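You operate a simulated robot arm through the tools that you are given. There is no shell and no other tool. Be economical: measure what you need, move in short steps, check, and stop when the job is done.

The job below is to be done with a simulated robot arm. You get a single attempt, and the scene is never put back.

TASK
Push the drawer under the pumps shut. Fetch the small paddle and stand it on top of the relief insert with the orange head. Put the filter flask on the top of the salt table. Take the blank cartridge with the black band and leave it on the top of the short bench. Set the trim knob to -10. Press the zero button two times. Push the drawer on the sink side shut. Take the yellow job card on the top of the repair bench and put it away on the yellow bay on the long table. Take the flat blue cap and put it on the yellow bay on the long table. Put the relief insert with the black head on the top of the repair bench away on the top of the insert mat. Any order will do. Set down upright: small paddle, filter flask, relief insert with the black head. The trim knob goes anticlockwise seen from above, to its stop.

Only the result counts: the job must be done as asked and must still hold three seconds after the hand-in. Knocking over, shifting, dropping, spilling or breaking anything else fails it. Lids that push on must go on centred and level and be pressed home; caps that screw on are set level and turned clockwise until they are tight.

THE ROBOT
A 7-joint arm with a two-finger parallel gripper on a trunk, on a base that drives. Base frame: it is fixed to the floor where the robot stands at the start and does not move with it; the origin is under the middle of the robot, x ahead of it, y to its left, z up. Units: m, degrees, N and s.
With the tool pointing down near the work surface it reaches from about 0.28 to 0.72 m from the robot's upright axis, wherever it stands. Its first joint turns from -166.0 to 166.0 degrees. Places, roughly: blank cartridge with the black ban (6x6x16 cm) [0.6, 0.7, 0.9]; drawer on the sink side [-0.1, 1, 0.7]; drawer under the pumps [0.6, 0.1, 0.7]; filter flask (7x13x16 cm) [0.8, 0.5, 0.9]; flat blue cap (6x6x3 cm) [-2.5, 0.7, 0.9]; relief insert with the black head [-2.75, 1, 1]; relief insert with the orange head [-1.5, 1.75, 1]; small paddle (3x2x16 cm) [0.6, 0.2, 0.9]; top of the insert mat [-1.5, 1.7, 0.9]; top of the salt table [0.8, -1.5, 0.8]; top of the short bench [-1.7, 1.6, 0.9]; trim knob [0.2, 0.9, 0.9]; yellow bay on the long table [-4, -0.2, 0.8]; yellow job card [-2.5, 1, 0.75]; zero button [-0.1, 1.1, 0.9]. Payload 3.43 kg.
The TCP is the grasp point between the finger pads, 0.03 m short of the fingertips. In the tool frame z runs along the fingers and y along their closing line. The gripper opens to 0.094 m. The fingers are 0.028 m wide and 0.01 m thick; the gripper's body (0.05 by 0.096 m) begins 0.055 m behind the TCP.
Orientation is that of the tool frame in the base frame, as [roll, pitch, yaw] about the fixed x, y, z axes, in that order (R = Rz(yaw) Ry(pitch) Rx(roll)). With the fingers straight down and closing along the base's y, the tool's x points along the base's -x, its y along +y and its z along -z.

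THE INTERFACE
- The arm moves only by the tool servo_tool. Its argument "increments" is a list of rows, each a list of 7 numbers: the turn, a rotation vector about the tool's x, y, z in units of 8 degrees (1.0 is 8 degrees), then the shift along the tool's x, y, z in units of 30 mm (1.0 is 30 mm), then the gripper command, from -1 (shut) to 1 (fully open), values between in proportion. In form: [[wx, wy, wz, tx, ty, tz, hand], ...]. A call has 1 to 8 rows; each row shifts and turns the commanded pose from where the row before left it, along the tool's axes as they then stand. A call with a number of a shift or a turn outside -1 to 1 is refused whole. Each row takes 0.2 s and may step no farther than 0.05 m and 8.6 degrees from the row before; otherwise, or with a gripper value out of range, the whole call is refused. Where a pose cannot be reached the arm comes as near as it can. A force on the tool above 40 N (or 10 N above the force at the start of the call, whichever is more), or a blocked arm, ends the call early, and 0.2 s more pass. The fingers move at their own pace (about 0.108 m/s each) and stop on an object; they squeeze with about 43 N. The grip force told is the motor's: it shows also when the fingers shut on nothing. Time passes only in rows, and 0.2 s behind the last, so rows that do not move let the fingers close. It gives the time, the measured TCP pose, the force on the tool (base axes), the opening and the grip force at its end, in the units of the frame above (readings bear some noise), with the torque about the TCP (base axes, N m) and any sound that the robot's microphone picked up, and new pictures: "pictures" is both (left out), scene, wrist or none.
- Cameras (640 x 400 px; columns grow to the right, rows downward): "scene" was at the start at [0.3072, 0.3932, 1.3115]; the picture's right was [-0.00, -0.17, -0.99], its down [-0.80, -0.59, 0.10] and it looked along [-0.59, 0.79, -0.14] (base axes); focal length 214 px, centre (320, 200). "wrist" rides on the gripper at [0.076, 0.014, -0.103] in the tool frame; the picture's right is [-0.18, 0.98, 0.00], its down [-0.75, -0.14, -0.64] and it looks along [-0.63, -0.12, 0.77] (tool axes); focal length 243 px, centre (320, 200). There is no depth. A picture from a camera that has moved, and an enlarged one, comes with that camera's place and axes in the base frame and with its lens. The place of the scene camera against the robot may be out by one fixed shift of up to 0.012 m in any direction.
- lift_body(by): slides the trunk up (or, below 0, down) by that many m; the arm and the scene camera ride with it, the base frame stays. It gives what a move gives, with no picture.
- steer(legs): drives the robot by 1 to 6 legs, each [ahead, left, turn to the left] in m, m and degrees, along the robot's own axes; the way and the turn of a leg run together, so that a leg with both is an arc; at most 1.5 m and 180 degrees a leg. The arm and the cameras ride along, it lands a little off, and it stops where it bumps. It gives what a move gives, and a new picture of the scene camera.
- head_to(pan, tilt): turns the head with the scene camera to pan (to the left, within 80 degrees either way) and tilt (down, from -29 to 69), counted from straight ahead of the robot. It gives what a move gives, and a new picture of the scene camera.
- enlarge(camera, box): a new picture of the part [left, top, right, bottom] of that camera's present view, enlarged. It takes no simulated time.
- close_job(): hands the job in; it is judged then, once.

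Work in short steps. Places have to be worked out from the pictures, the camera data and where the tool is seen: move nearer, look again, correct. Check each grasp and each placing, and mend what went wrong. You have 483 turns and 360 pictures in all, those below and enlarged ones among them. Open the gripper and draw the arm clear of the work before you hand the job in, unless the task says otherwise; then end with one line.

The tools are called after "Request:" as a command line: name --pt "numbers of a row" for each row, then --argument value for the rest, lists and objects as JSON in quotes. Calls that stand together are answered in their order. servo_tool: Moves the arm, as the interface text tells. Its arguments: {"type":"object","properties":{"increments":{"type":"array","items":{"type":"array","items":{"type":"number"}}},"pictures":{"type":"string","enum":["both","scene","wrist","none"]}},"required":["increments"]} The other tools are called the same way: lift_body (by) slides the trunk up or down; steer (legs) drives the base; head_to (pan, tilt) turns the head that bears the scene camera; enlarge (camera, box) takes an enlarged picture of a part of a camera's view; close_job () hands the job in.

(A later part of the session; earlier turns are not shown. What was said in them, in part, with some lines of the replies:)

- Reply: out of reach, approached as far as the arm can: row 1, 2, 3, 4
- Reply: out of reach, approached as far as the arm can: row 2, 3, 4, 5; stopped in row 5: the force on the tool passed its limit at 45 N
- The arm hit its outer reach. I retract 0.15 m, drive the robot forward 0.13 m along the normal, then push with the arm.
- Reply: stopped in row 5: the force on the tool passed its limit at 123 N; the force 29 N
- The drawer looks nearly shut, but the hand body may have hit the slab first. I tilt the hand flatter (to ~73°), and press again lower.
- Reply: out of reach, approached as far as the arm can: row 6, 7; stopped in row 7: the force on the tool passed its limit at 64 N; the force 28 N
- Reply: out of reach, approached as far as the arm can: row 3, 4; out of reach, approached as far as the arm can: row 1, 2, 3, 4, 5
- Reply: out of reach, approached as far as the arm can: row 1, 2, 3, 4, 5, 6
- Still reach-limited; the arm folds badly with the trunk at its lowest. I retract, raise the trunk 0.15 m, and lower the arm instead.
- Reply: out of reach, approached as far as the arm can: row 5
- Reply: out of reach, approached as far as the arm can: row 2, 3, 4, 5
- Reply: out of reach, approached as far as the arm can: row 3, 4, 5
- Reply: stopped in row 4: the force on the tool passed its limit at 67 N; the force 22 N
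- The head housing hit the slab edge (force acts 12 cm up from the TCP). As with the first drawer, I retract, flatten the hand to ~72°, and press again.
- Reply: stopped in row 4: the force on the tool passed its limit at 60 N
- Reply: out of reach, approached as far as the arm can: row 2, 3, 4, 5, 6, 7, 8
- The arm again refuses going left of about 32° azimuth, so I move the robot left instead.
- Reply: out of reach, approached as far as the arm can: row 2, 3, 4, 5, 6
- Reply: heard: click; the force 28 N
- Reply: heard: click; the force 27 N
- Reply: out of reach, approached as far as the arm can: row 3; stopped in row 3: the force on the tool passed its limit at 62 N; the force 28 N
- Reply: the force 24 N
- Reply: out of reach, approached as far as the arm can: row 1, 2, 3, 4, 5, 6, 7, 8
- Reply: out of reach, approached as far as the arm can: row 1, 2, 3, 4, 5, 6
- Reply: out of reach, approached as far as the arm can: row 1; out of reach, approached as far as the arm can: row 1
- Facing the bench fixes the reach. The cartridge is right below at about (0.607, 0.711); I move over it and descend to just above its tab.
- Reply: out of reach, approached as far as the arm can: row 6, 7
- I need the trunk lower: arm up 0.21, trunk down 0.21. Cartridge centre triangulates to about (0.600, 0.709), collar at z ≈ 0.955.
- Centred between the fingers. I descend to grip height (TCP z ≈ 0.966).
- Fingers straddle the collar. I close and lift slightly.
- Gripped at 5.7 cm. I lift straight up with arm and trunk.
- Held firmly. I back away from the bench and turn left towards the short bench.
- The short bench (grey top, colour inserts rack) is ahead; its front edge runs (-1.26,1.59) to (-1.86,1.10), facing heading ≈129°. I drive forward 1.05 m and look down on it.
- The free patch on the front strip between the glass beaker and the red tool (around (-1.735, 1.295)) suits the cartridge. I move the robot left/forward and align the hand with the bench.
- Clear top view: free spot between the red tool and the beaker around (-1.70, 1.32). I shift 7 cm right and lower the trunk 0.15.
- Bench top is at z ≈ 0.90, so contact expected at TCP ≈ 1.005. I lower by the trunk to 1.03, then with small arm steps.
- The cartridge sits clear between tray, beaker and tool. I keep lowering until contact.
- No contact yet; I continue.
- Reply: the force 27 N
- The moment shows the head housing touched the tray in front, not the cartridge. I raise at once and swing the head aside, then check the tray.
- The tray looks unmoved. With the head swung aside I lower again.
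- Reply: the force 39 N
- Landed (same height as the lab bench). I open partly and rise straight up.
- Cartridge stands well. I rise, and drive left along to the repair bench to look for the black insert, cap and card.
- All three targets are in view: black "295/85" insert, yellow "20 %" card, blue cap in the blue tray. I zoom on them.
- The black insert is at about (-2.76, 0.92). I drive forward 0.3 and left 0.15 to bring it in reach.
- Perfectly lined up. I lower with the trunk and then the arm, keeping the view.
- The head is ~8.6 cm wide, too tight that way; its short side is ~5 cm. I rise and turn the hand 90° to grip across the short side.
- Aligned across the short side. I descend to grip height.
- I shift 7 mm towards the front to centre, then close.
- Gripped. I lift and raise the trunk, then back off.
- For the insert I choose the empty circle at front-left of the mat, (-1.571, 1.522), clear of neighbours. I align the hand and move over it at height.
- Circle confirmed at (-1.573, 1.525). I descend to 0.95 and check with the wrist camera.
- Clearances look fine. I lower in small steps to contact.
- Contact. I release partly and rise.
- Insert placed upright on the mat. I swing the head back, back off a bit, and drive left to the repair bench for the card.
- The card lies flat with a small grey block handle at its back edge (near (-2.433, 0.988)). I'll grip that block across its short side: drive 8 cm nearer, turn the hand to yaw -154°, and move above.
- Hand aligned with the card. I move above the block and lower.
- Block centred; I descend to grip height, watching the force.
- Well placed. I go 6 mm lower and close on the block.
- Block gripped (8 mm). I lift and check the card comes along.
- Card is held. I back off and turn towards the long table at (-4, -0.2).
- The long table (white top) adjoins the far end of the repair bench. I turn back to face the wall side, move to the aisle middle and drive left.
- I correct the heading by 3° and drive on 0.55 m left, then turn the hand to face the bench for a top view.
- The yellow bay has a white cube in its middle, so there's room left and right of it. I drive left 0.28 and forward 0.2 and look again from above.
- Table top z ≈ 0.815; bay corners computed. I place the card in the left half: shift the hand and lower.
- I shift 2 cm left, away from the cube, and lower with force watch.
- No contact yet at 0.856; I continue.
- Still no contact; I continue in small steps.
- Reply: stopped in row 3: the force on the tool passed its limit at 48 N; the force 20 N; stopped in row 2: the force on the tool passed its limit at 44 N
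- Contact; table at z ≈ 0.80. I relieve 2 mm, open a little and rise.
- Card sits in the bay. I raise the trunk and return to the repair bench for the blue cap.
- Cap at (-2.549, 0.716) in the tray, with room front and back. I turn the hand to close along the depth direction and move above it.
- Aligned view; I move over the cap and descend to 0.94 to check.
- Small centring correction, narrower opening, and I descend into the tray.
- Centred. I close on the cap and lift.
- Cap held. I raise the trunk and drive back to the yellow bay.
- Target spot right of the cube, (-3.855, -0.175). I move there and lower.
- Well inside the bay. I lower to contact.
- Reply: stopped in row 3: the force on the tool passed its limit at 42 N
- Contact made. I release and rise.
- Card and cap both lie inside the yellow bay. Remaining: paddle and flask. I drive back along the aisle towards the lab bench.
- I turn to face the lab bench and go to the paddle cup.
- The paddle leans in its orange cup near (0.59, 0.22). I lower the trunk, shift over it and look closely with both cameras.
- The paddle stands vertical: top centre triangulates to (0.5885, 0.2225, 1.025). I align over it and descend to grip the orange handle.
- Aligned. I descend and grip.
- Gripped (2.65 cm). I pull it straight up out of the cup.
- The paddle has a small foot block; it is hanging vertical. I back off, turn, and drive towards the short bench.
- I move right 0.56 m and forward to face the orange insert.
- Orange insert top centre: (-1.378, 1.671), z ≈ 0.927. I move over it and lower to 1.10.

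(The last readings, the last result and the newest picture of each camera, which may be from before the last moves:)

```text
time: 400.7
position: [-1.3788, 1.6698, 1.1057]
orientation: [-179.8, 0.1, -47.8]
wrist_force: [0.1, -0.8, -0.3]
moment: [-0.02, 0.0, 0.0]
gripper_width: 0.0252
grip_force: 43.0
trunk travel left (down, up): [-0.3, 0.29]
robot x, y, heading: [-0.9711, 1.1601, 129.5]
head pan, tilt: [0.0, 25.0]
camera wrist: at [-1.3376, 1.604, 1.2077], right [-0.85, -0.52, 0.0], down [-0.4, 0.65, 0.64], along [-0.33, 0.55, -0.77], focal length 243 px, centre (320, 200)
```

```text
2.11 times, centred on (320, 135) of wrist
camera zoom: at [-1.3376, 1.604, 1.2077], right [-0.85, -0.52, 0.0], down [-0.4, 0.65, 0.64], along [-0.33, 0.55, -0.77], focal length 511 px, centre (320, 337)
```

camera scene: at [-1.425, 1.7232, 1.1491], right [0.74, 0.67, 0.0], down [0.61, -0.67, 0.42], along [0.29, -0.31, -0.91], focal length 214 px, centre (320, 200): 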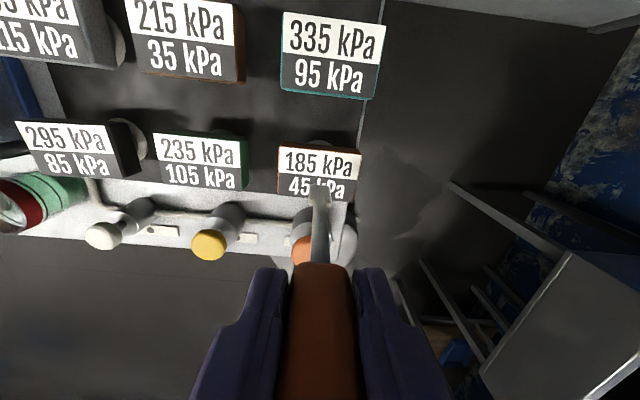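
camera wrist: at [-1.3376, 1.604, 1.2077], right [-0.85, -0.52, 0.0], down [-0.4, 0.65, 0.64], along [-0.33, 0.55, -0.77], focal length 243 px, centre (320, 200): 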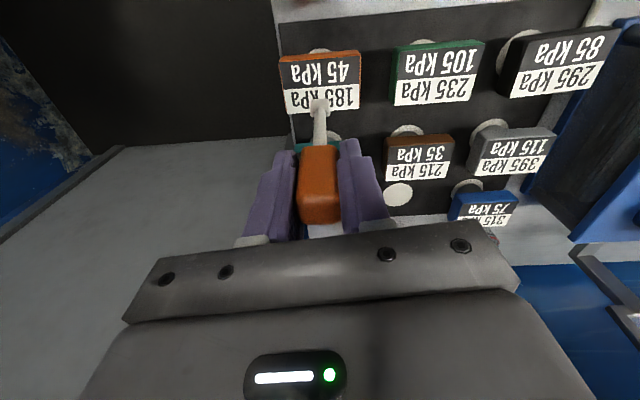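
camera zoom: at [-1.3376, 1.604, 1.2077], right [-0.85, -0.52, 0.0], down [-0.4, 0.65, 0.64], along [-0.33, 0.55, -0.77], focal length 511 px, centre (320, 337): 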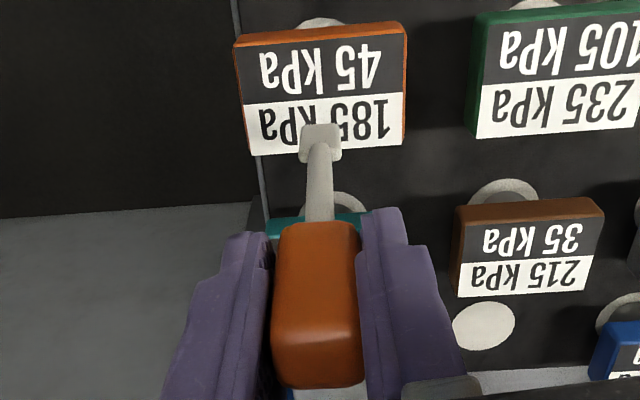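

Foot and insert centre agree within 4 mm. I lower slowly to contact.

Request:
servo_tool --pt "0 0 0 0.1 0 0.4 -1" --pt "0 0 0 0 0 0.4 -1" --pt "0 0 0 0 0 0.2 -1" --pictures "both"

```text
time: 401.5
position: [-1.3763, 1.6676, 1.0745]
orientation: [-179.8, 0.0, -47.9]
wrist_force: [-1.1, -0.7, -0.7]
moment: [0.01, 0.03, 0.02]
gripper_width: 0.0253
grip_force: 43.2
trunk travel left (down, up): [-0.3, 0.29]
robot x, y, heading: [-0.9717, 1.159, 129.5]
head pan, tilt: [0.0, 25.0]
camera scene: at [-1.4225, 1.7211, 1.1184], right [0.74, 0.67, 0.0], down [0.61, -0.67, 0.42], along [0.29, -0.31, -0.91], focal length 214 px, centre (320, 200)
camera wrist: at [-1.3351, 1.602, 1.177], right [-0.85, -0.52, 0.0], down [-0.4, 0.65, 0.64], along [-0.33, 0.55, -0.77], focal length 243 px, centre (320, 200)
```

scene: 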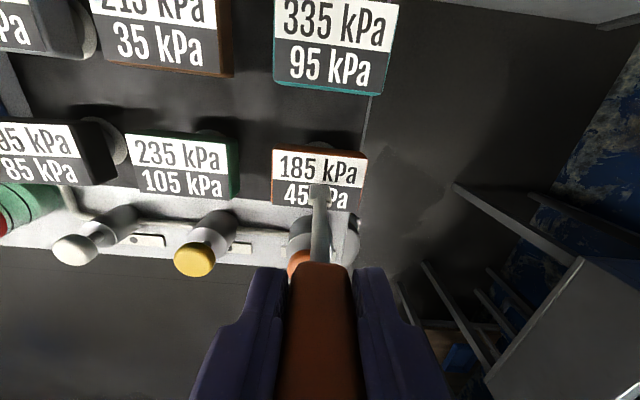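
wrist: 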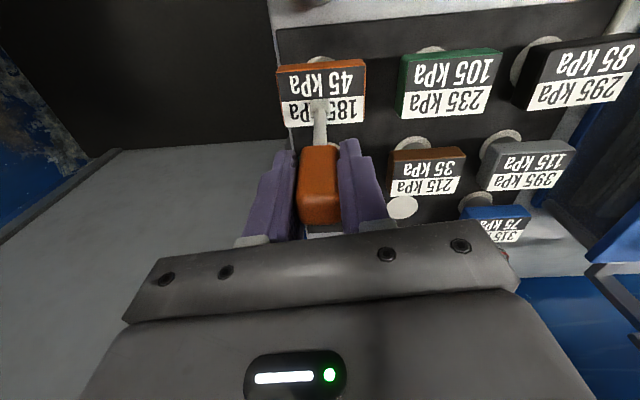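

Request:
servo_tool --pt "0 0 0 0 0 0.1 -1" --pt "0 0 0 0 0 0.1 -1" --pictures "none"

Request:
servo_tool --pt "0 0 0 0 0 0.1 -1" --pt "0 0 0 0 0 0 -1" --pictures "none"

```text
time: 402.1
position: [-1.3762, 1.6674, 1.0693]
orientation: [-179.8, 0.1, -47.8]
wrist_force: [0.0, -0.3, -0.3]
moment: [0.01, 0.01, 0.02]
gripper_width: 0.0252
grip_force: 43.2
trunk travel left (down, up): [-0.3, 0.29]
robot x, y, heading: [-0.9726, 1.165, 129.8]
head pan, tilt: [0.0, 25.0]
```

```text
time: 402.7
position: [-1.3764, 1.6683, 1.0672]
orientation: [-179.8, 0.2, -47.8]
wrist_force: [0.5, 0.3, 7.3]
moment: [0.08, 0.05, -0.01]
gripper_width: 0.0254
grip_force: 43.1
trunk travel left (down, up): [-0.3, 0.29]
robot x, y, heading: [-0.9727, 1.1578, 129.7]
head pan, tilt: [0.0, 25.0]
```

Contact at exactly the expected height. I open gently and rise straight up.

Request:
servo_tool --pt "0 0 0 0 0 0 -0.42" --pt "0 0 0 0 0 0 -0.3" --pt "0 0 0 0 0 0 -0.1" --pt "0 0 0 0 0 0 0.1" --pt "0 0 0 0 0 -0.4 0.1" --pt "0 0 0 0 0 -0.8 0.1" --pt "0 0 0 0 0 -1 0.1" --pt "0 0 0 0 0 -1 0.1" --pictures "both"

```text
time: 404.5
position: [-1.3783, 1.6681, 1.1639]
orientation: [-179.7, 0.0, -47.8]
wrist_force: [0.0, 0.4, 0.3]
moment: [0.0, -0.01, -0.01]
gripper_width: 0.0518
grip_force: 0.0
trunk travel left (down, up): [-0.3, 0.29]
robot x, y, heading: [-0.9738, 1.1609, 129.6]
head pan, tilt: [0.0, 25.0]
camera scene: at [-1.4252, 1.7211, 1.208], right [0.74, 0.67, 0.0], down [0.61, -0.67, 0.42], along [0.29, -0.31, -0.91], focal length 214 px, centre (320, 200)
camera wrist: at [-1.3378, 1.602, 1.2666], right [-0.85, -0.52, 0.0], down [-0.4, 0.65, 0.64], along [-0.33, 0.55, -0.77], focal length 243 px, centre (320, 200)
```

scene: 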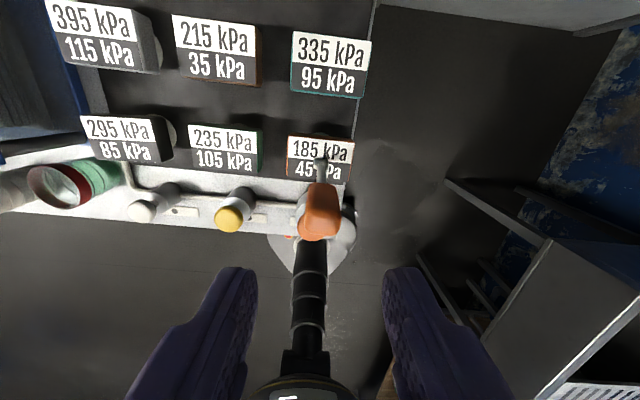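
wrist: 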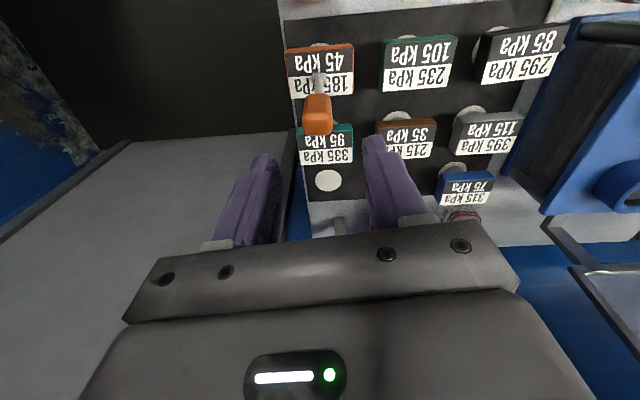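

The paddle stands upright on the orange insert. Now the flask: I raise the trunk, back away, and turn to the lab bench.

Request:
lift_body --by 0.15

Request:
steer --legs '[[-1.1, 0, 0], [0, 0, -94], [0, -0.4, 0], [0.2, 0, 0]]'

Request:
head_to --pan 0 --tilt 0

```text
time: 406.3
position: [-1.3776, 1.6694, 1.3127]
orientation: [-179.8, 0.1, -47.8]
wrist_force: [-0.4, 0.1, 0.1]
moment: [-0.01, 0.03, 0.05]
gripper_width: 0.0518
grip_force: 0.0
trunk travel left (down, up): [-0.45, 0.14]
robot x, y, heading: [-0.9735, 1.1576, 129.4]
head pan, tilt: [0.0, 25.0]
```

```text
time: 419.3
position: [0.6778, 0.4395, 1.3126]
orientation: [-179.8, -0.1, -142.7]
wrist_force: [0.4, -0.2, 0.5]
moment: [-0.02, 0.0, 0.0]
gripper_width: 0.052
grip_force: 0.0
trunk travel left (down, up): [-0.45, 0.14]
robot x, y, heading: [0.1349, 0.0856, 34.9]
head pan, tilt: [0.0, 25.0]
camera scene: at [0.7319, 0.4839, 1.3565], right [0.6, -0.8, 0.0], down [-0.72, -0.55, 0.42], along [-0.34, -0.26, -0.91], focal length 214 px, centre (320, 200)
```

scene: 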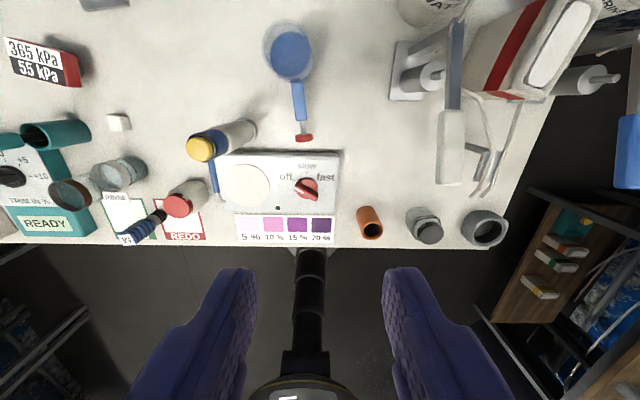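

```text
time: 420.2
position: [0.6766, 0.4384, 1.3135]
orientation: [-179.7, 0.0, -142.8]
wrist_force: [0.3, 0.6, 0.9]
moment: [-0.03, -0.02, 0.0]
gripper_width: 0.0516
grip_force: 0.1
trunk travel left (down, up): [-0.45, 0.14]
robot x, y, heading: [0.1337, 0.0793, 34.7]
head pan, tilt: [0.0, 0.0]
camera scene: at [0.763, 0.5076, 1.3594], right [0.6, -0.8, 0.0], down [-0.8, -0.6, 0.0], along [0.0, 0.0, -1.0], focal length 214 px, centre (320, 200)
```

scene: 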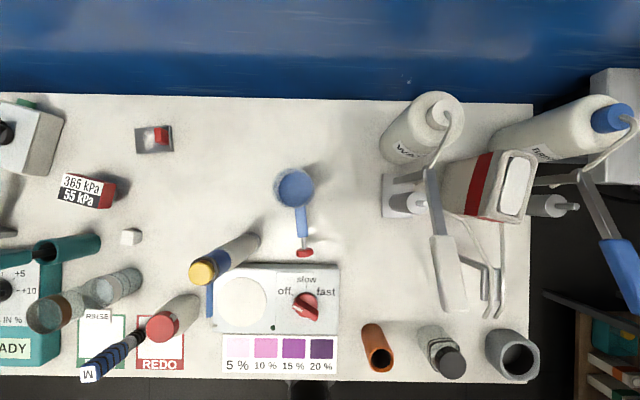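

Flask is nearly below the camera at about (0.753, 0.552). I drive 8 cm closer, turn the hand in line with its spout arm, and move over it.

Request:
enlarge --camera "scene" --box '[250, 150, 350, 270]'

Request:
steer --legs '[[0.08, 0, 0]]'

Request:
servo_tool --pt "0 0 -0.53 0 0 0 1" --pt "0 0 -0.53 0 0 0 1" --pt "0 0 0 -0.9 0.65 0.8 1" --pt "0 0 0 -0.9 0.65 0.8 1" --pt "0 0 0 0 0 0.8 1" --pictures "scene"

```text
3.33 times, centred on (300, 210) of scene
camera zoom: at [0.763, 0.5076, 1.3594], right [0.6, -0.8, 0.0], down [-0.8, -0.6, 0.0], along [0.0, 0.0, -1.0], focal length 715 px, centre (387, 167)
```

zoom: 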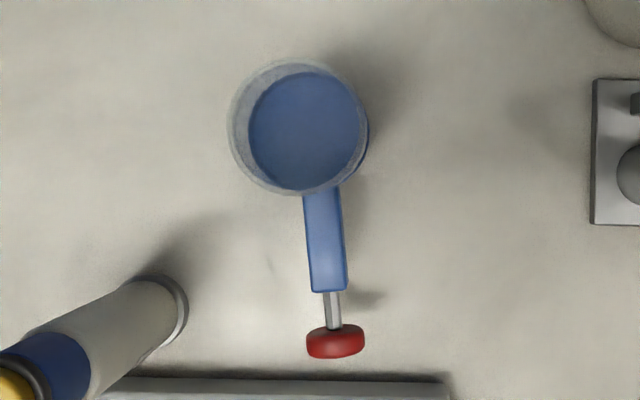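

```text
time: 421.3
position: [0.7434, 0.4874, 1.3129]
orientation: [-179.8, -0.1, -142.8]
wrist_force: [1.4, -1.1, 0.3]
moment: [-0.03, 0.06, -0.01]
gripper_width: 0.0514
grip_force: 0.0
trunk travel left (down, up): [-0.45, 0.14]
robot x, y, heading: [0.1999, 0.1253, 34.9]
head pan, tilt: [0.0, 0.0]
camera scene: at [0.8305, 0.5546, 1.3584], right [0.6, -0.8, 0.0], down [-0.8, -0.6, 0.0], along [0.0, 0.0, -1.0], focal length 214 px, centre (320, 200)
```

scene: 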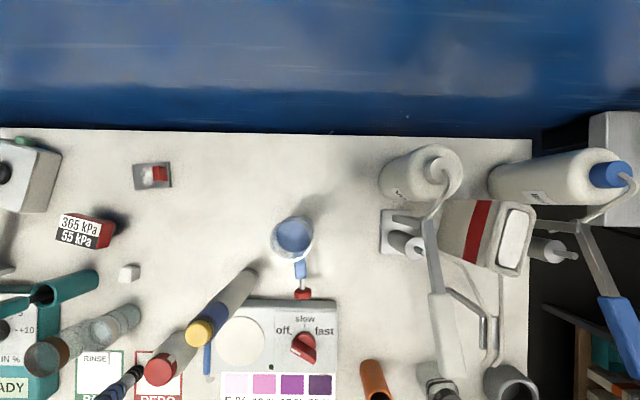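

```text
time: 422.5
position: [0.7523, 0.5515, 1.2416]
orientation: [-179.9, 0.1, -134.4]
wrist_force: [0.7, 0.3, 0.0]
moment: [0.05, 0.01, -0.01]
gripper_width: 0.0939
grip_force: 0.1
trunk travel left (down, up): [-0.45, 0.14]
robot x, y, heading: [0.2017, 0.1233, 35.0]
head pan, tilt: [0.0, 0.0]
camera scene: at [0.8282, 0.6315, 1.2871], right [0.72, -0.7, 0.0], down [-0.7, -0.72, 0.0], along [0.0, 0.0, -1.0], focal length 214 px, centre (320, 200)
```

scene: 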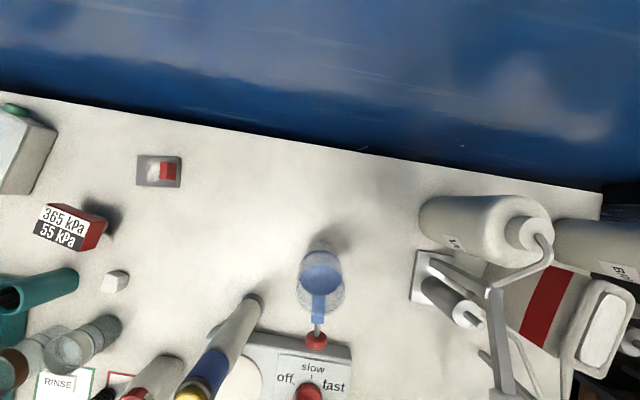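

Request:
head_to --pan 0 --tilt 25

Request:
enlarge --camera "scene" --box '[260, 120, 380, 270]'

```text
time: 423.4
position: [0.7509, 0.5517, 1.2412]
orientation: [-179.8, 0.0, -134.3]
wrist_force: [0.0, -0.1, 0.2]
moment: [0.02, -0.01, 0.01]
gripper_width: 0.094
grip_force: 0.1
trunk travel left (down, up): [-0.45, 0.14]
robot x, y, heading: [0.2027, 0.1279, 34.6]
head pan, tilt: [0.0, 25.0]
camera scene: at [0.7993, 0.6033, 1.2851], right [0.72, -0.7, 0.0], down [-0.63, -0.65, 0.42], along [-0.29, -0.3, -0.91], focal length 214 px, centre (320, 200)
```

scene: 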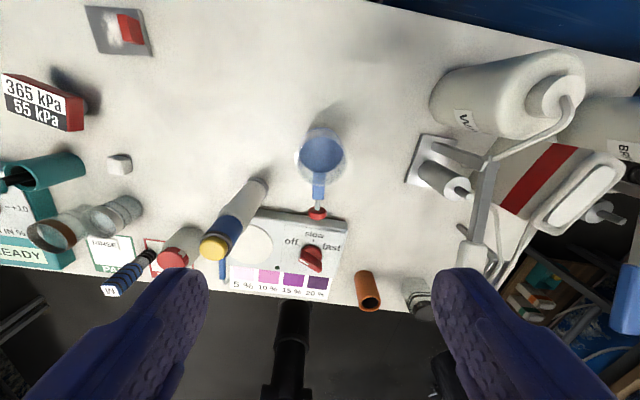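

```text
2.67 times, centred on (320, 195) of scene
camera zoom: at [0.7993, 0.6033, 1.2851], right [0.72, -0.7, 0.0], down [-0.63, -0.65, 0.42], along [-0.29, -0.3, -0.91], focal length 572 px, centre (320, 213)
```

zoom: 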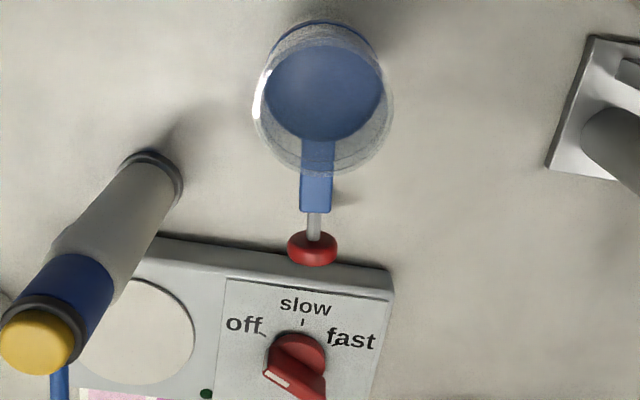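

Rim centre triangulates to (0.751, 0.553, 1.00), straight below the TCP. I lower with the trunk, check, then go to grip height.

Request:
lift_body --by -0.2

Request:
servo_tool --pt "0 0 0 0 0 0.3 1" --pictures "both"

```text
time: 425.5
position: [0.7507, 0.552, 1.0412]
orientation: [-179.8, 0.1, -134.3]
wrist_force: [0.1, -0.1, 0.6]
moment: [0.03, 0.01, 0.01]
gripper_width: 0.0938
grip_force: 0.0
trunk travel left (down, up): [-0.25, 0.34]
robot x, y, heading: [0.2042, 0.1246, 34.6]
head pan, tilt: [0.0, 25.0]
```

```text
time: 425.9
position: [0.7506, 0.5526, 1.0323]
orientation: [-179.7, 0.0, -134.3]
wrist_force: [0.5, -0.1, 0.1]
moment: [0.03, 0.0, -0.01]
gripper_width: 0.0941
grip_force: 0.0
trunk travel left (down, up): [-0.25, 0.34]
robot x, y, heading: [0.2029, 0.1253, 34.8]
head pan, tilt: [0.0, 25.0]
camera scene: at [0.799, 0.6035, 1.0761], right [0.72, -0.7, 0.0], down [-0.63, -0.65, 0.42], along [-0.29, -0.31, -0.91], focal length 214 px, centre (320, 200)
camera wrist: at [0.6869, 0.508, 1.1348], right [-0.57, 0.82, 0.0], down [0.63, 0.44, 0.64], along [0.53, 0.37, -0.77], focal length 243 px, centre (320, 200)
```

scene: 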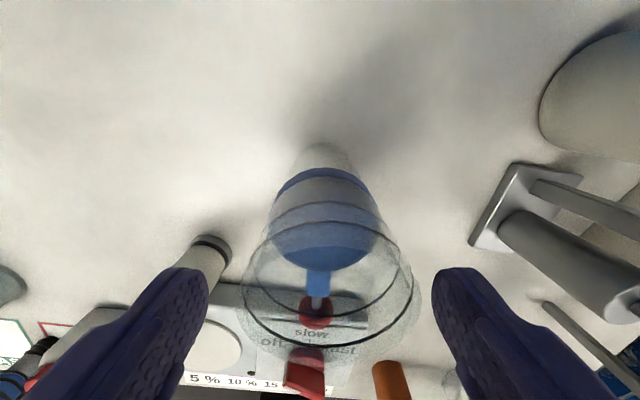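
wrist: 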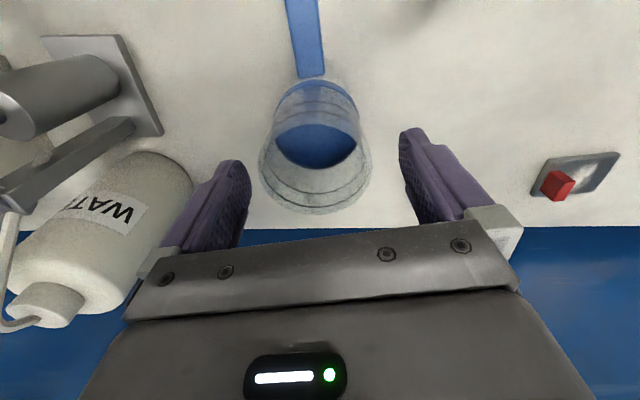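

Centred within 4 mm; I correct and descend to grip height.

Request:
servo_tool --pt "0 0 0 0 -0.12 0.8 1" --pt "0 0 0 0 0 0.8 1" --pt "0 0 0 0 0 0.6 1" --pictures "both"

```text
time: 426.7
position: [0.7542, 0.5509, 0.9672]
orientation: [-179.7, 0.0, -134.3]
wrist_force: [-0.2, 0.6, -0.1]
moment: [-0.01, -0.01, -0.03]
gripper_width: 0.0937
grip_force: 0.0
trunk travel left (down, up): [-0.25, 0.34]
robot x, y, heading: [0.2027, 0.1265, 34.8]
head pan, tilt: [0.0, 25.0]
camera scene: at [0.8027, 0.6015, 1.01], right [0.72, -0.7, 0.0], down [-0.63, -0.65, 0.42], along [-0.29, -0.31, -0.91], focal length 214 px, centre (320, 200)
camera wrist: at [0.6906, 0.5061, 1.0687], right [-0.57, 0.82, 0.0], down [0.63, 0.44, 0.64], along [0.53, 0.37, -0.77], focal length 243 px, centre (320, 200)
```

scene: 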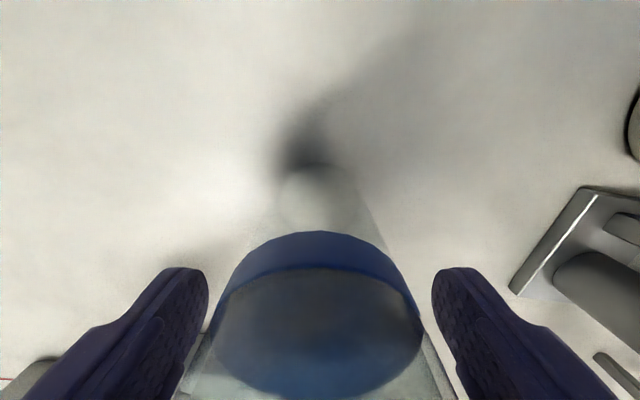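
wrist: 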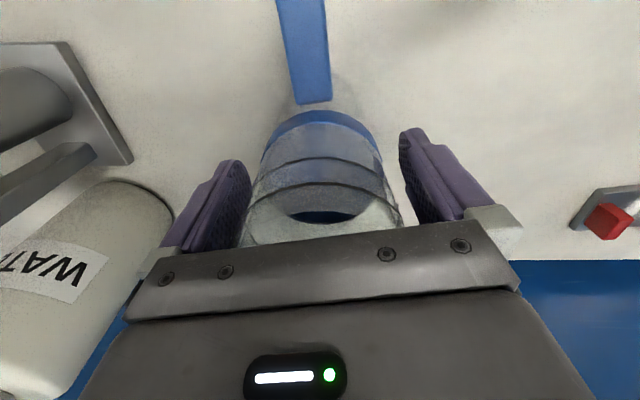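

Straddling the flask with no contact. I close.

Request:
servo_tool --pt "0 0 0 0 0 0 -1" --pt "0 0 0 0 0 0 -1" --pt "0 0 0 0 0 0 -1" --pictures "none"

Request:
servo_tool --pt "0 0 0 0 0 -0.4 -1" --pt "0 0 0 0 0 -0.8 -1" --pt "0 0 0 0 0 -0.8 -1" --pt "0 0 0 0 0 -0.8 -1" --pictures "both"

```text
time: 427.5
position: [0.7547, 0.5497, 0.9661]
orientation: [-179.9, 0.1, -134.3]
wrist_force: [-0.4, 0.8, 1.2]
moment: [0.18, 0.09, -0.06]
gripper_width: 0.0654
grip_force: 43.1
trunk travel left (down, up): [-0.25, 0.34]
robot x, y, heading: [0.2039, 0.1234, 34.6]
head pan, tilt: [0.0, 25.0]
```

```text
time: 428.5
position: [0.7545, 0.5486, 1.0498]
orientation: [-179.9, 0.0, -134.3]
wrist_force: [-0.2, -0.6, -4.2]
moment: [0.01, -0.03, 0.02]
gripper_width: 0.0654
grip_force: 43.2
trunk travel left (down, up): [-0.25, 0.34]
robot x, y, heading: [0.2037, 0.1242, 34.6]
head pan, tilt: [0.0, 25.0]
camera scene: at [0.8017, 0.6009, 1.0935], right [0.72, -0.7, 0.0], down [-0.63, -0.65, 0.42], along [-0.29, -0.31, -0.91], focal length 214 px, centre (320, 200)
camera wrist: at [0.6897, 0.5055, 1.1522], right [-0.57, 0.82, 0.0], down [0.63, 0.44, 0.64], along [0.53, 0.37, -0.77], focal length 243 px, centre (320, 200)
```

scene: 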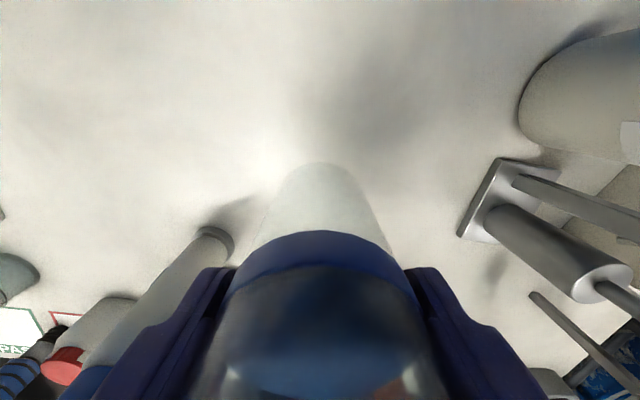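
wrist: 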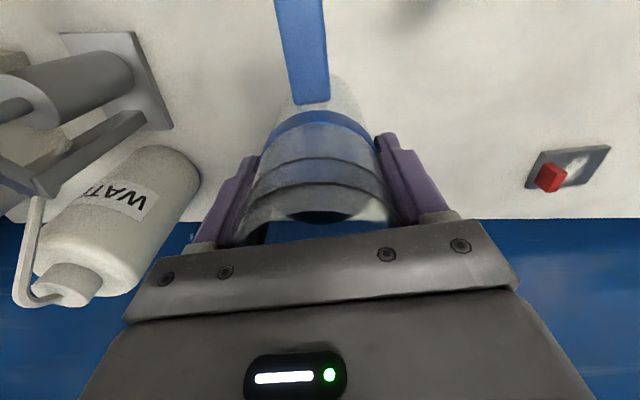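

Flask held. I raise the trunk, back off 0.45 m and turn right towards the salt table.

Request:
lift_body --by 0.25

Request:
steer --legs '[[-0.45, 0, 0], [0, 0, -85]]'

Request:
head_to --pan 0 --tilt -29

```text
time: 431.1
position: [0.7534, 0.5491, 1.2982]
orientation: [-179.8, 0.0, -134.4]
wrist_force: [0.7, -0.1, -4.5]
moment: [0.03, 0.0, -0.02]
gripper_width: 0.0653
grip_force: 42.6
trunk travel left (down, up): [-0.5, 0.09]
robot x, y, heading: [0.2004, 0.1254, 34.9]
head pan, tilt: [0.0, 25.0]
```

```text
time: 437.5
position: [0.2997, -0.6467, 1.3004]
orientation: [-179.8, -0.1, 140.3]
wrist_force: [-0.5, 0.2, -3.6]
moment: [-0.03, -0.03, -0.01]
gripper_width: 0.0654
grip_force: 43.1
trunk travel left (down, up): [-0.5, 0.09]
robot x, y, heading: [-0.167, -0.1293, -50.8]
head pan, tilt: [0.0, 25.0]
camera scene: at [0.3523, -0.6891, 1.3431], right [-0.64, -0.77, 0.0], down [-0.7, 0.58, 0.42], along [-0.33, 0.27, -0.91], focal length 214 px, centre (320, 200)
```

scene: 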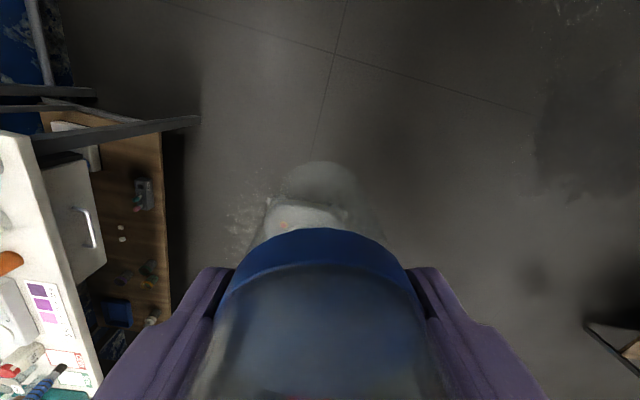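

```text
time: 438.7
position: [0.2994, -0.6442, 1.2998]
orientation: [-179.8, -0.1, 140.3]
wrist_force: [-0.1, -0.1, -3.9]
moment: [0.0, -0.03, 0.01]
gripper_width: 0.0652
grip_force: 42.9
trunk travel left (down, up): [-0.5, 0.09]
robot x, y, heading: [-0.1673, -0.1286, -50.8]
head pan, tilt: [0.0, -28.6]
camera scene: at [0.4144, -0.7403, 1.3681], right [-0.64, -0.77, 0.0], down [-0.68, 0.56, -0.48], along [0.37, -0.31, -0.88], focal length 214 px, centre (320, 200)
```

scene: 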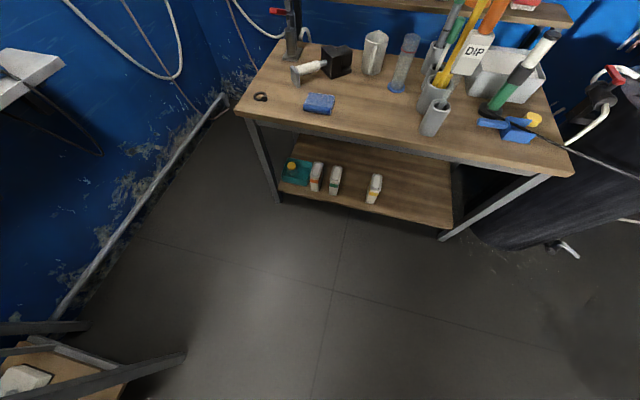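

The salt table is ahead; there's a free patch on its front middle near (0.82, -1.36). I square up and drive closer.

Request:
steer --legs '[[0, 0, -4.7], [0.65, 0.08, 0]]'

Request:
head_to --pan 0 --tilt -15

```text
time: 442.9
position: [0.6993, -1.1843, 1.2984]
orientation: [-179.8, -0.1, 135.7]
wrist_force: [-0.2, 0.1, -3.6]
moment: [-0.03, -0.01, -0.05]
gripper_width: 0.0654
grip_force: 43.5
trunk travel left (down, up): [-0.5, 0.09]
robot x, y, heading: [0.2748, -0.6304, -55.5]
head pan, tilt: [0.0, -28.6]
camera scene: at [0.8064, -1.2873, 1.3677], right [-0.7, -0.72, 0.0], down [-0.63, 0.61, -0.48], along [0.34, -0.34, -0.88], focal length 214 px, centre (320, 200)
```

scene: 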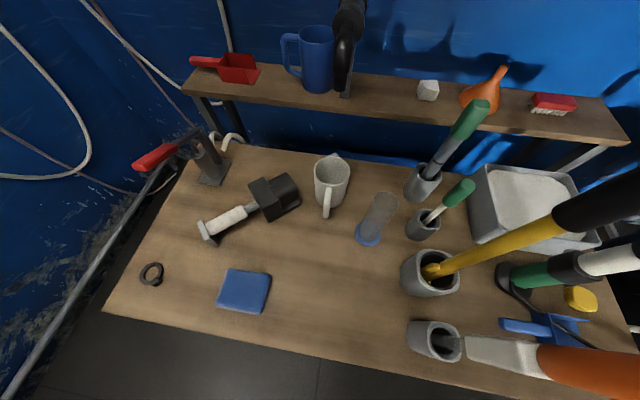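

```text
time: 443.6
position: [0.6994, -1.184, 1.2994]
orientation: [-179.9, 0.0, 135.7]
wrist_force: [-0.1, 0.5, -3.0]
moment: [-0.04, -0.05, -0.03]
gripper_width: 0.0654
grip_force: 42.8
trunk travel left (down, up): [-0.5, 0.09]
robot x, y, heading: [0.2728, -0.6326, -55.3]
head pan, tilt: [0.0, -15.0]
camera scene: at [0.7933, -1.2745, 1.3547], right [-0.7, -0.72, 0.0], down [-0.69, 0.67, -0.26], along [0.18, -0.18, -0.97], focal length 214 px, centre (320, 200)
```

scene: 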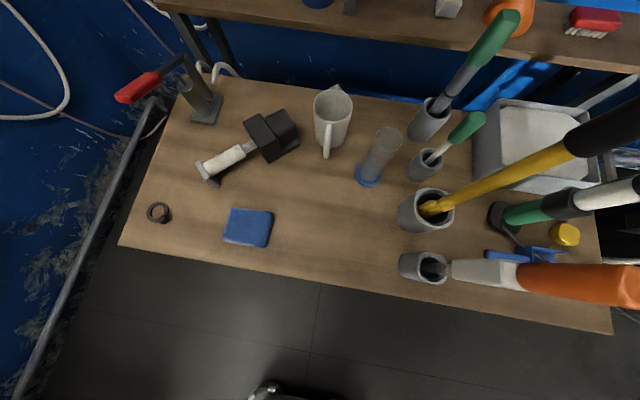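

Free spot chosen at (0.855, -1.355), clear of sponge, cups and beaker. I drive forward 0.22 and check.

Request:
steer --legs '[[0.22, 0.03, 0]]'

Request:
head_to --pan 0 --tilt 10

```text
time: 445.3
position: [0.8501, -1.3472, 1.2985]
orientation: [-179.8, -0.1, 135.8]
wrist_force: [0.8, -0.2, -3.5]
moment: [0.0, -0.02, -0.01]
gripper_width: 0.0655
grip_force: 43.1
trunk travel left (down, up): [-0.5, 0.09]
robot x, y, heading: [0.4272, -0.7936, -55.2]
head pan, tilt: [0.0, -15.0]
camera scene: at [0.9442, -1.4383, 1.3538], right [-0.7, -0.72, 0.0], down [-0.69, 0.67, -0.26], along [0.18, -0.18, -0.97], focal length 214 px, centre (320, 200)
```

scene: 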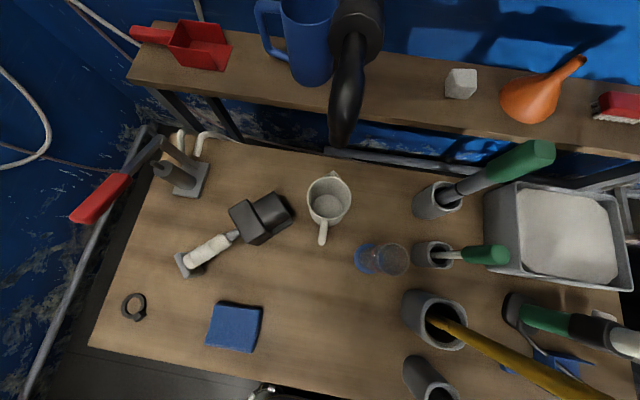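

```text
time: 446.2
position: [0.8484, -1.3457, 1.2996]
orientation: [-179.8, -0.1, 135.9]
wrist_force: [0.6, -0.2, -3.5]
moment: [-0.03, -0.02, -0.02]
gripper_width: 0.0651
grip_force: 42.8
trunk travel left (down, up): [-0.5, 0.09]
robot x, y, heading: [0.4224, -0.7943, -55.2]
head pan, tilt: [0.0, 10.0]
camera scene: at [0.9159, -1.4107, 1.342], right [-0.7, -0.72, 0.0], down [-0.7, 0.69, 0.17], along [-0.13, 0.12, -0.98], focal length 214 px, centre (320, 200)
```

scene: 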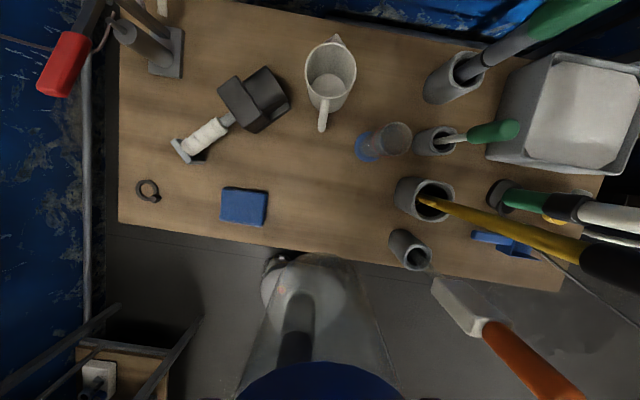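

The target is free and clear of the brush handles. I lower with the trunk to 0.95.

Request:
head_to --pan 0 --tilt 25

Request:
servo_tool --pt "0 0 0 -0.35 0 0 -1" --pictures "none"

Request:
lift_body --by -0.34

Request:
servo_tool --pt "0 0 0 0 0 0.3 -1" --pictures "both"

```text
time: 447.0
position: [0.8488, -1.3468, 1.2987]
orientation: [-179.9, 0.0, 135.9]
wrist_force: [-0.6, 0.2, -3.8]
moment: [-0.03, -0.06, 0.01]
gripper_width: 0.0654
grip_force: 43.1
trunk travel left (down, up): [-0.5, 0.09]
robot x, y, heading: [0.4226, -0.7946, -55.2]
head pan, tilt: [0.0, 25.0]
camera scene: at [0.8983, -1.3935, 1.343], right [-0.7, -0.72, 0.0], down [-0.65, 0.63, 0.42], along [-0.31, 0.29, -0.91], focal length 214 px, centre (320, 200)
```

scene: 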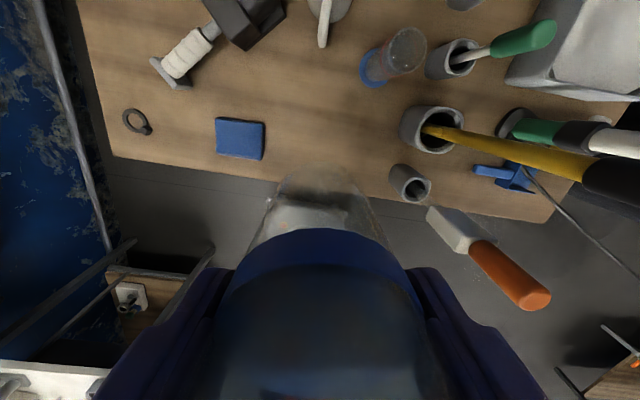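

```text
time: 447.4
position: [0.8585, -1.3544, 1.2995]
orientation: [-179.8, 0.0, 135.9]
wrist_force: [0.0, 0.4, -4.1]
moment: [0.01, -0.04, -0.03]
gripper_width: 0.0654
grip_force: 43.1
trunk travel left (down, up): [-0.5, 0.09]
robot x, y, heading: [0.4257, -0.7938, -55.3]
head pan, tilt: [0.0, 25.0]
```

```text
time: 450.7
position: [0.8551, -1.3536, 0.9596]
orientation: [-179.8, 0.1, 135.7]
wrist_force: [-0.4, 0.3, -3.5]
moment: [-0.02, -0.03, 0.0]
gripper_width: 0.0651
grip_force: 43.0
trunk travel left (down, up): [-0.16, 0.43]
robot x, y, heading: [0.4244, -0.7949, -55.2]
head pan, tilt: [0.0, 25.0]
```

```text
time: 451.1
position: [0.8565, -1.3542, 0.95]
orientation: [-179.9, 0.0, 135.8]
wrist_force: [-0.4, 0.1, -2.1]
moment: [0.0, 0.02, 0.02]
gripper_width: 0.0654
grip_force: 42.6
trunk travel left (down, up): [-0.16, 0.43]
robot x, y, heading: [0.4258, -0.7935, -55.6]
head pan, tilt: [0.0, 25.0]
camera scene: at [0.9062, -1.4009, 0.9945], right [-0.7, -0.72, 0.0], down [-0.65, 0.63, 0.42], along [-0.31, 0.29, -0.91], focal length 214 px, centre (320, 200)
camera wrist: at [0.8121, -1.2901, 1.0532], right [0.82, 0.58, 0.0], down [0.44, -0.63, 0.64], along [0.37, -0.53, -0.77], focal length 243 px, centre (320, 200)
```

scene: 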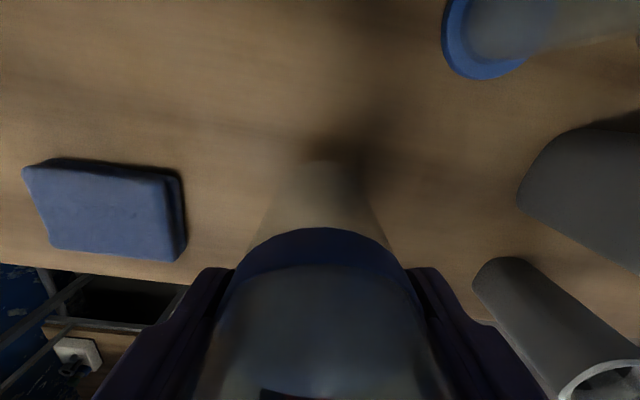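
wrist: 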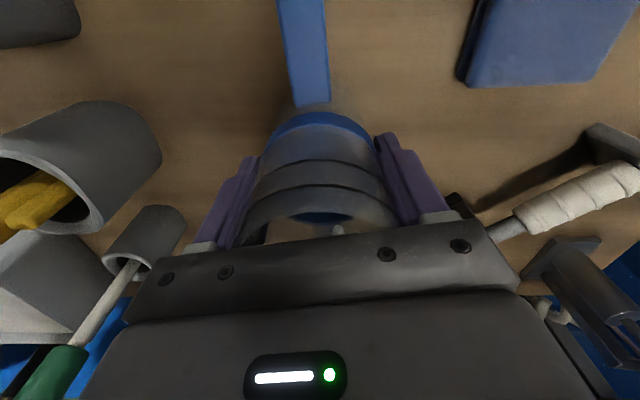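

Clear around. I lower in small steps to contact.

Request:
servo_tool --pt "0 0 0 0 0 0.5 -1" --pt "0 0 0 0 0 0.5 -1" --pt "0 0 0 0 0 0.12 -1" --pictures "none"

Request:
servo_tool --pt "0 0 0 0 0 0.12 -1" --pt "0 0 0 0 0 0.12 -1" --pt "0 0 0 0 0 0.12 -1" --pictures "none"

```text
time: 451.9
position: [0.8564, -1.354, 0.9163]
orientation: [-179.8, 0.0, 135.6]
wrist_force: [-0.1, -0.6, -3.4]
moment: [-0.02, 0.0, 0.0]
gripper_width: 0.0655
grip_force: 43.0
trunk travel left (down, up): [-0.16, 0.43]
robot x, y, heading: [0.4207, -0.7961, -55.2]
head pan, tilt: [0.0, 25.0]
```

```text
time: 452.7
position: [0.8558, -1.3526, 0.907]
orientation: [-179.8, 0.2, 135.8]
wrist_force: [0.0, -0.1, 1.0]
moment: [0.05, -0.07, -0.04]
gripper_width: 0.0653
grip_force: 43.0
trunk travel left (down, up): [-0.16, 0.43]
robot x, y, heading: [0.4264, -0.7916, -55.2]
head pan, tilt: [0.0, 25.0]
```

Request:
servo_tool --pt "0 0 0 0 0 0.08 -1" --pt "0 0 0 0 0 0 -1" --pictures "none"

```text
time: 453.3
position: [0.8548, -1.3527, 0.9053]
orientation: [-179.7, 0.4, 135.7]
wrist_force: [4.1, -3.1, 21.5]
moment: [0.2, -0.19, -0.06]
gripper_width: 0.0652
grip_force: 43.1
trunk travel left (down, up): [-0.16, 0.43]
robot x, y, heading: [0.4239, -0.7956, -55.3]
head pan, tilt: [0.0, 25.0]
```

Firm contact. I relieve, open gradually and rise straight up.

Request:
servo_tool --pt "0 0 0 0 0 -0.05 -1" --pt "0 0 0 0 0 0 0.5" --pt "0 0 0 0 0 0 0.8" --pt "0 0 0 0 0 0 0.95" --pt "0 0 0 0 0 -0.4 0.95" --pt "0 0 0 0 0 -0.8 0.95" --pt "0 0 0 0 0 -1 0.95" --pt "0 0 0 0 0 -1 0.95" --pictures "wrist"

Request:
servo_tool --pt "0 0 0 0 0 -1 0.95" --pt "0 0 0 0 0 -1 0.95" --pictures "both"

```text
time: 455.1
position: [0.8578, -1.3551, 1.0016]
orientation: [-179.8, -0.1, 135.8]
wrist_force: [-0.1, 0.4, -0.1]
moment: [0.0, -0.03, 0.0]
gripper_width: 0.0918
grip_force: 0.0
trunk travel left (down, up): [-0.16, 0.43]
robot x, y, heading: [0.4237, -0.7971, -55.1]
head pan, tilt: [0.0, 25.0]
camera wrist: at [0.8122, -1.2904, 1.1036], right [0.82, 0.58, 0.0], down [0.44, -0.63, 0.64], along [0.37, -0.53, -0.77], focal length 243 px, centre (320, 200)
```

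wrist: 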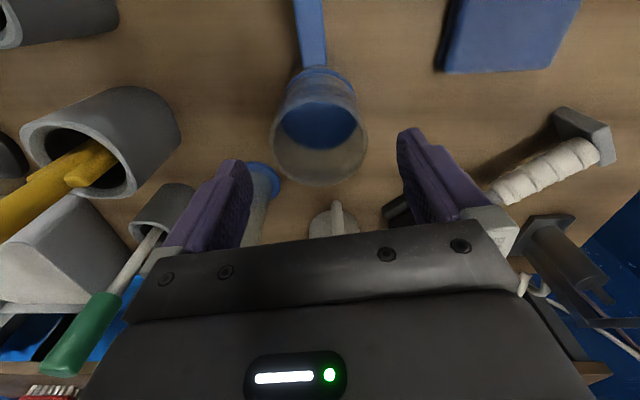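

```text
time: 455.7
position: [0.8499, -1.3565, 1.0629]
orientation: [-179.8, -0.1, 135.7]
wrist_force: [0.6, -1.3, 0.3]
moment: [-0.04, -0.02, 0.01]
gripper_width: 0.0918
grip_force: 0.1
out of reach, approached as far as the arm can: row 2
trunk travel left (down, up): [-0.16, 0.43]
robot x, y, heading: [0.4251, -0.7927, -55.3]
head pan, tilt: [0.0, 25.0]
camera scene: at [0.8997, -1.4047, 1.1065], right [-0.7, -0.72, 0.0], down [-0.65, 0.63, 0.42], along [-0.3, 0.29, -0.91], focal length 214 px, centre (320, 200)
camera wrist: at [0.8056, -1.2938, 1.165], right [0.82, 0.58, 0.0], down [0.44, -0.63, 0.64], along [0.37, -0.53, -0.77], focal length 243 px, centre (320, 200)
```

scene: 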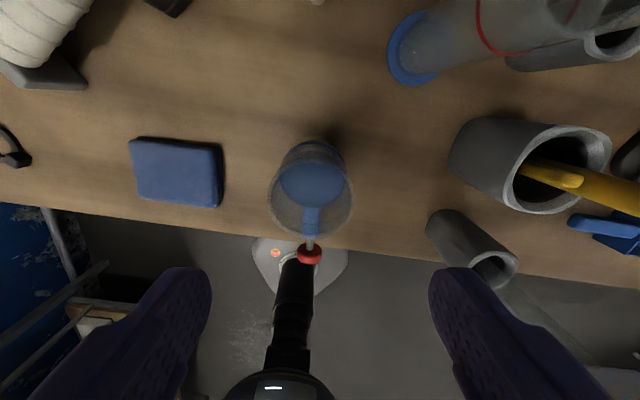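
wrist: 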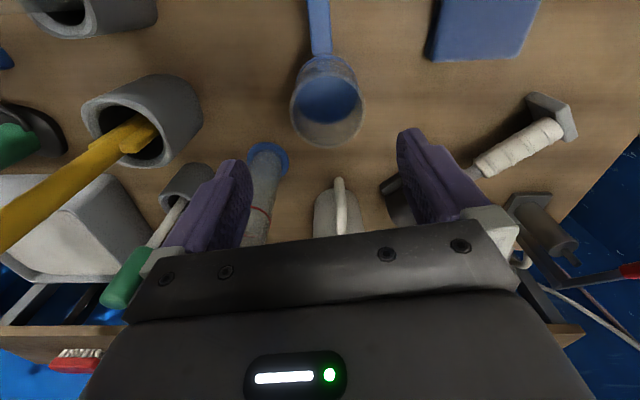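

Flask stands upright on the salt table. I raise the trunk and back clear.

Request:
lift_body --by 0.25

Request:
steer --legs '[[-0.6, 0, 0]]'

Request:
head_to --pan 0 --tilt -29

```text
time: 458.3
position: [0.8505, -1.3573, 1.3114]
orientation: [-179.8, 0.1, 135.8]
wrist_force: [-1.2, 0.5, 1.2]
moment: [0.0, -0.02, -0.02]
gripper_width: 0.0916
grip_force: 0.0
trunk travel left (down, up): [-0.41, 0.18]
robot x, y, heading: [0.4249, -0.7942, -55.4]
head pan, tilt: [0.0, 25.0]
```

```text
time: 461.7
position: [0.5079, -0.8657, 1.3125]
orientation: [-179.9, 0.1, 135.6]
wrist_force: [-0.5, -0.4, 0.7]
moment: [0.02, -0.02, -0.01]
gripper_width: 0.0916
grip_force: 0.1
trunk travel left (down, up): [-0.41, 0.18]
robot x, y, heading: [0.0822, -0.3061, -55.5]
head pan, tilt: [0.0, 25.0]
camera scene: at [0.5574, -0.9122, 1.3564], right [-0.7, -0.71, 0.0], down [-0.65, 0.64, 0.42], along [-0.3, 0.29, -0.91], focal length 214 px, centre (320, 200)
```

scene: 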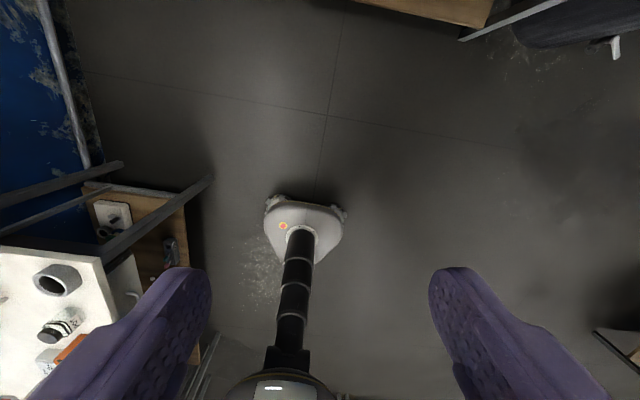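

```text
time: 462.9
position: [0.5076, -0.8661, 1.3138]
orientation: [-179.8, 0.1, 135.7]
wrist_force: [-0.3, 0.1, 0.4]
moment: [0.01, 0.0, 0.02]
gripper_width: 0.0914
grip_force: 0.0
trunk travel left (down, up): [-0.41, 0.18]
robot x, y, heading: [0.0816, -0.3017, -55.6]
head pan, tilt: [0.0, -28.6]
camera scene: at [0.6153, -0.9689, 1.3811], right [-0.7, -0.71, 0.0], down [-0.63, 0.61, -0.48], along [0.34, -0.34, -0.88], focal length 214 px, centre (320, 200)
```

scene: 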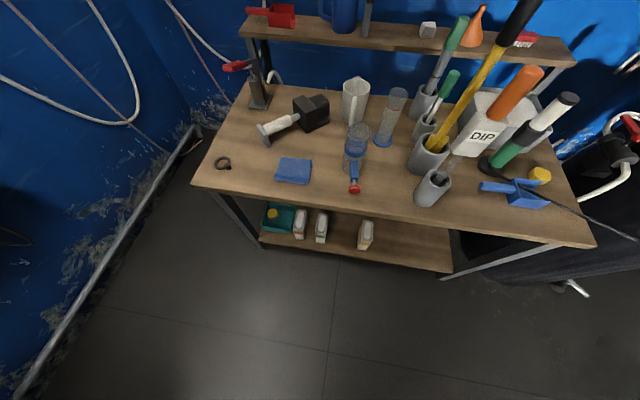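

The flask stands well. As a last check I turn round and look at the short bench and the lab bench drawers.

Request:
steer --legs '[[-0.3, 0, 0], [0, 0, 165]]'

Request:
head_to --pan 50 --tilt -29

```text
time: 471.7
position: [-0.34, 0.6026, 1.312]
orientation: [-179.8, 0.0, -60.2]
wrist_force: [0.7, 0.8, -0.1]
moment: [-0.03, 0.02, 0.01]
gripper_width: 0.0918
grip_force: 0.1
trunk travel left (down, up): [-0.41, 0.18]
robot x, y, heading: [-0.0829, -0.0567, 109.0]
head pan, tilt: [0.0, -28.6]
camera scene: at [-0.4156, 0.7342, 1.3812], right [0.87, 0.5, 0.0], down [0.44, -0.76, -0.48], along [-0.24, 0.42, -0.88], focal length 214 px, centre (320, 200)
```

scene: 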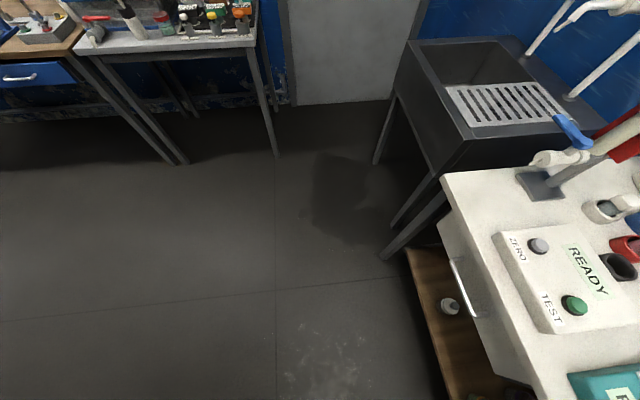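

```text
time: 472.8
position: [-0.34, 0.6023, 1.3109]
orientation: [-179.7, 0.0, -60.2]
wrist_force: [0.5, -0.1, -0.7]
moment: [0.03, -0.02, 0.0]
gripper_width: 0.0917
grip_force: 0.2
trunk travel left (down, up): [-0.41, 0.18]
robot x, y, heading: [-0.086, -0.0572, 108.7]
head pan, tilt: [50.0, -28.6]
camera scene: at [-0.4601, 0.7087, 1.4049], right [0.56, 0.32, -0.76], down [0.12, -0.94, -0.31], along [-0.82, 0.08, -0.57], focal length 214 px, centre (320, 200)
```

scene: 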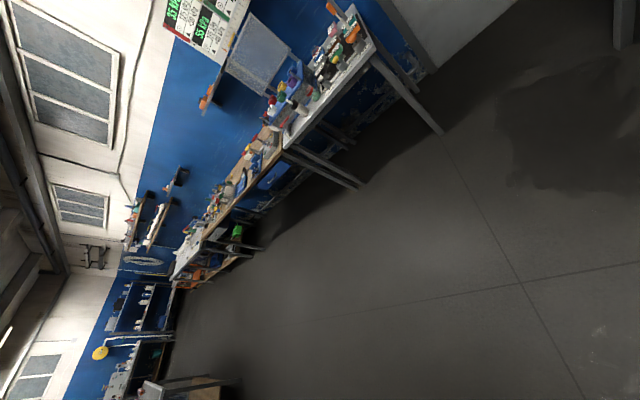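

Request:
enlarge --camera "scene" --box '[260, 0, 400, 110]'

```text
3.64 times, centred on (330, 55) of scene
camera zoom: at [-0.4601, 0.7087, 1.4049], right [0.56, 0.32, -0.76], down [0.12, -0.94, -0.31], along [-0.82, 0.08, -0.57], focal length 780 px, centre (284, 727)
```

zoom: 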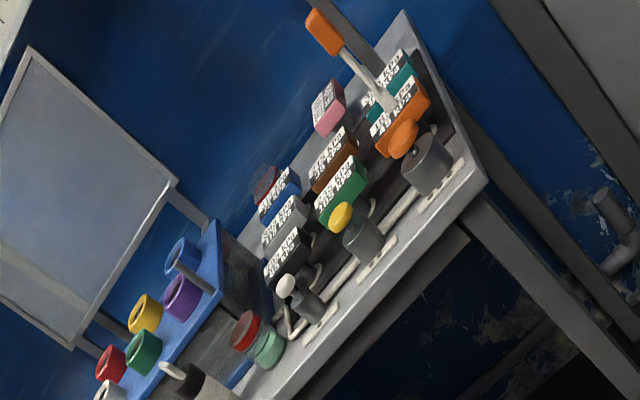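

The paddle stands on the orange insert, the black insert and the cartridge are in place, and the drawers are shut. The gripper is open and the arm is clear, so I hand the job in.

Request:
close_job

```text
The job is handed in.
```

I did all ten steps and handed the job in. The last pictures showed everything in place, but I don't have the verdict.
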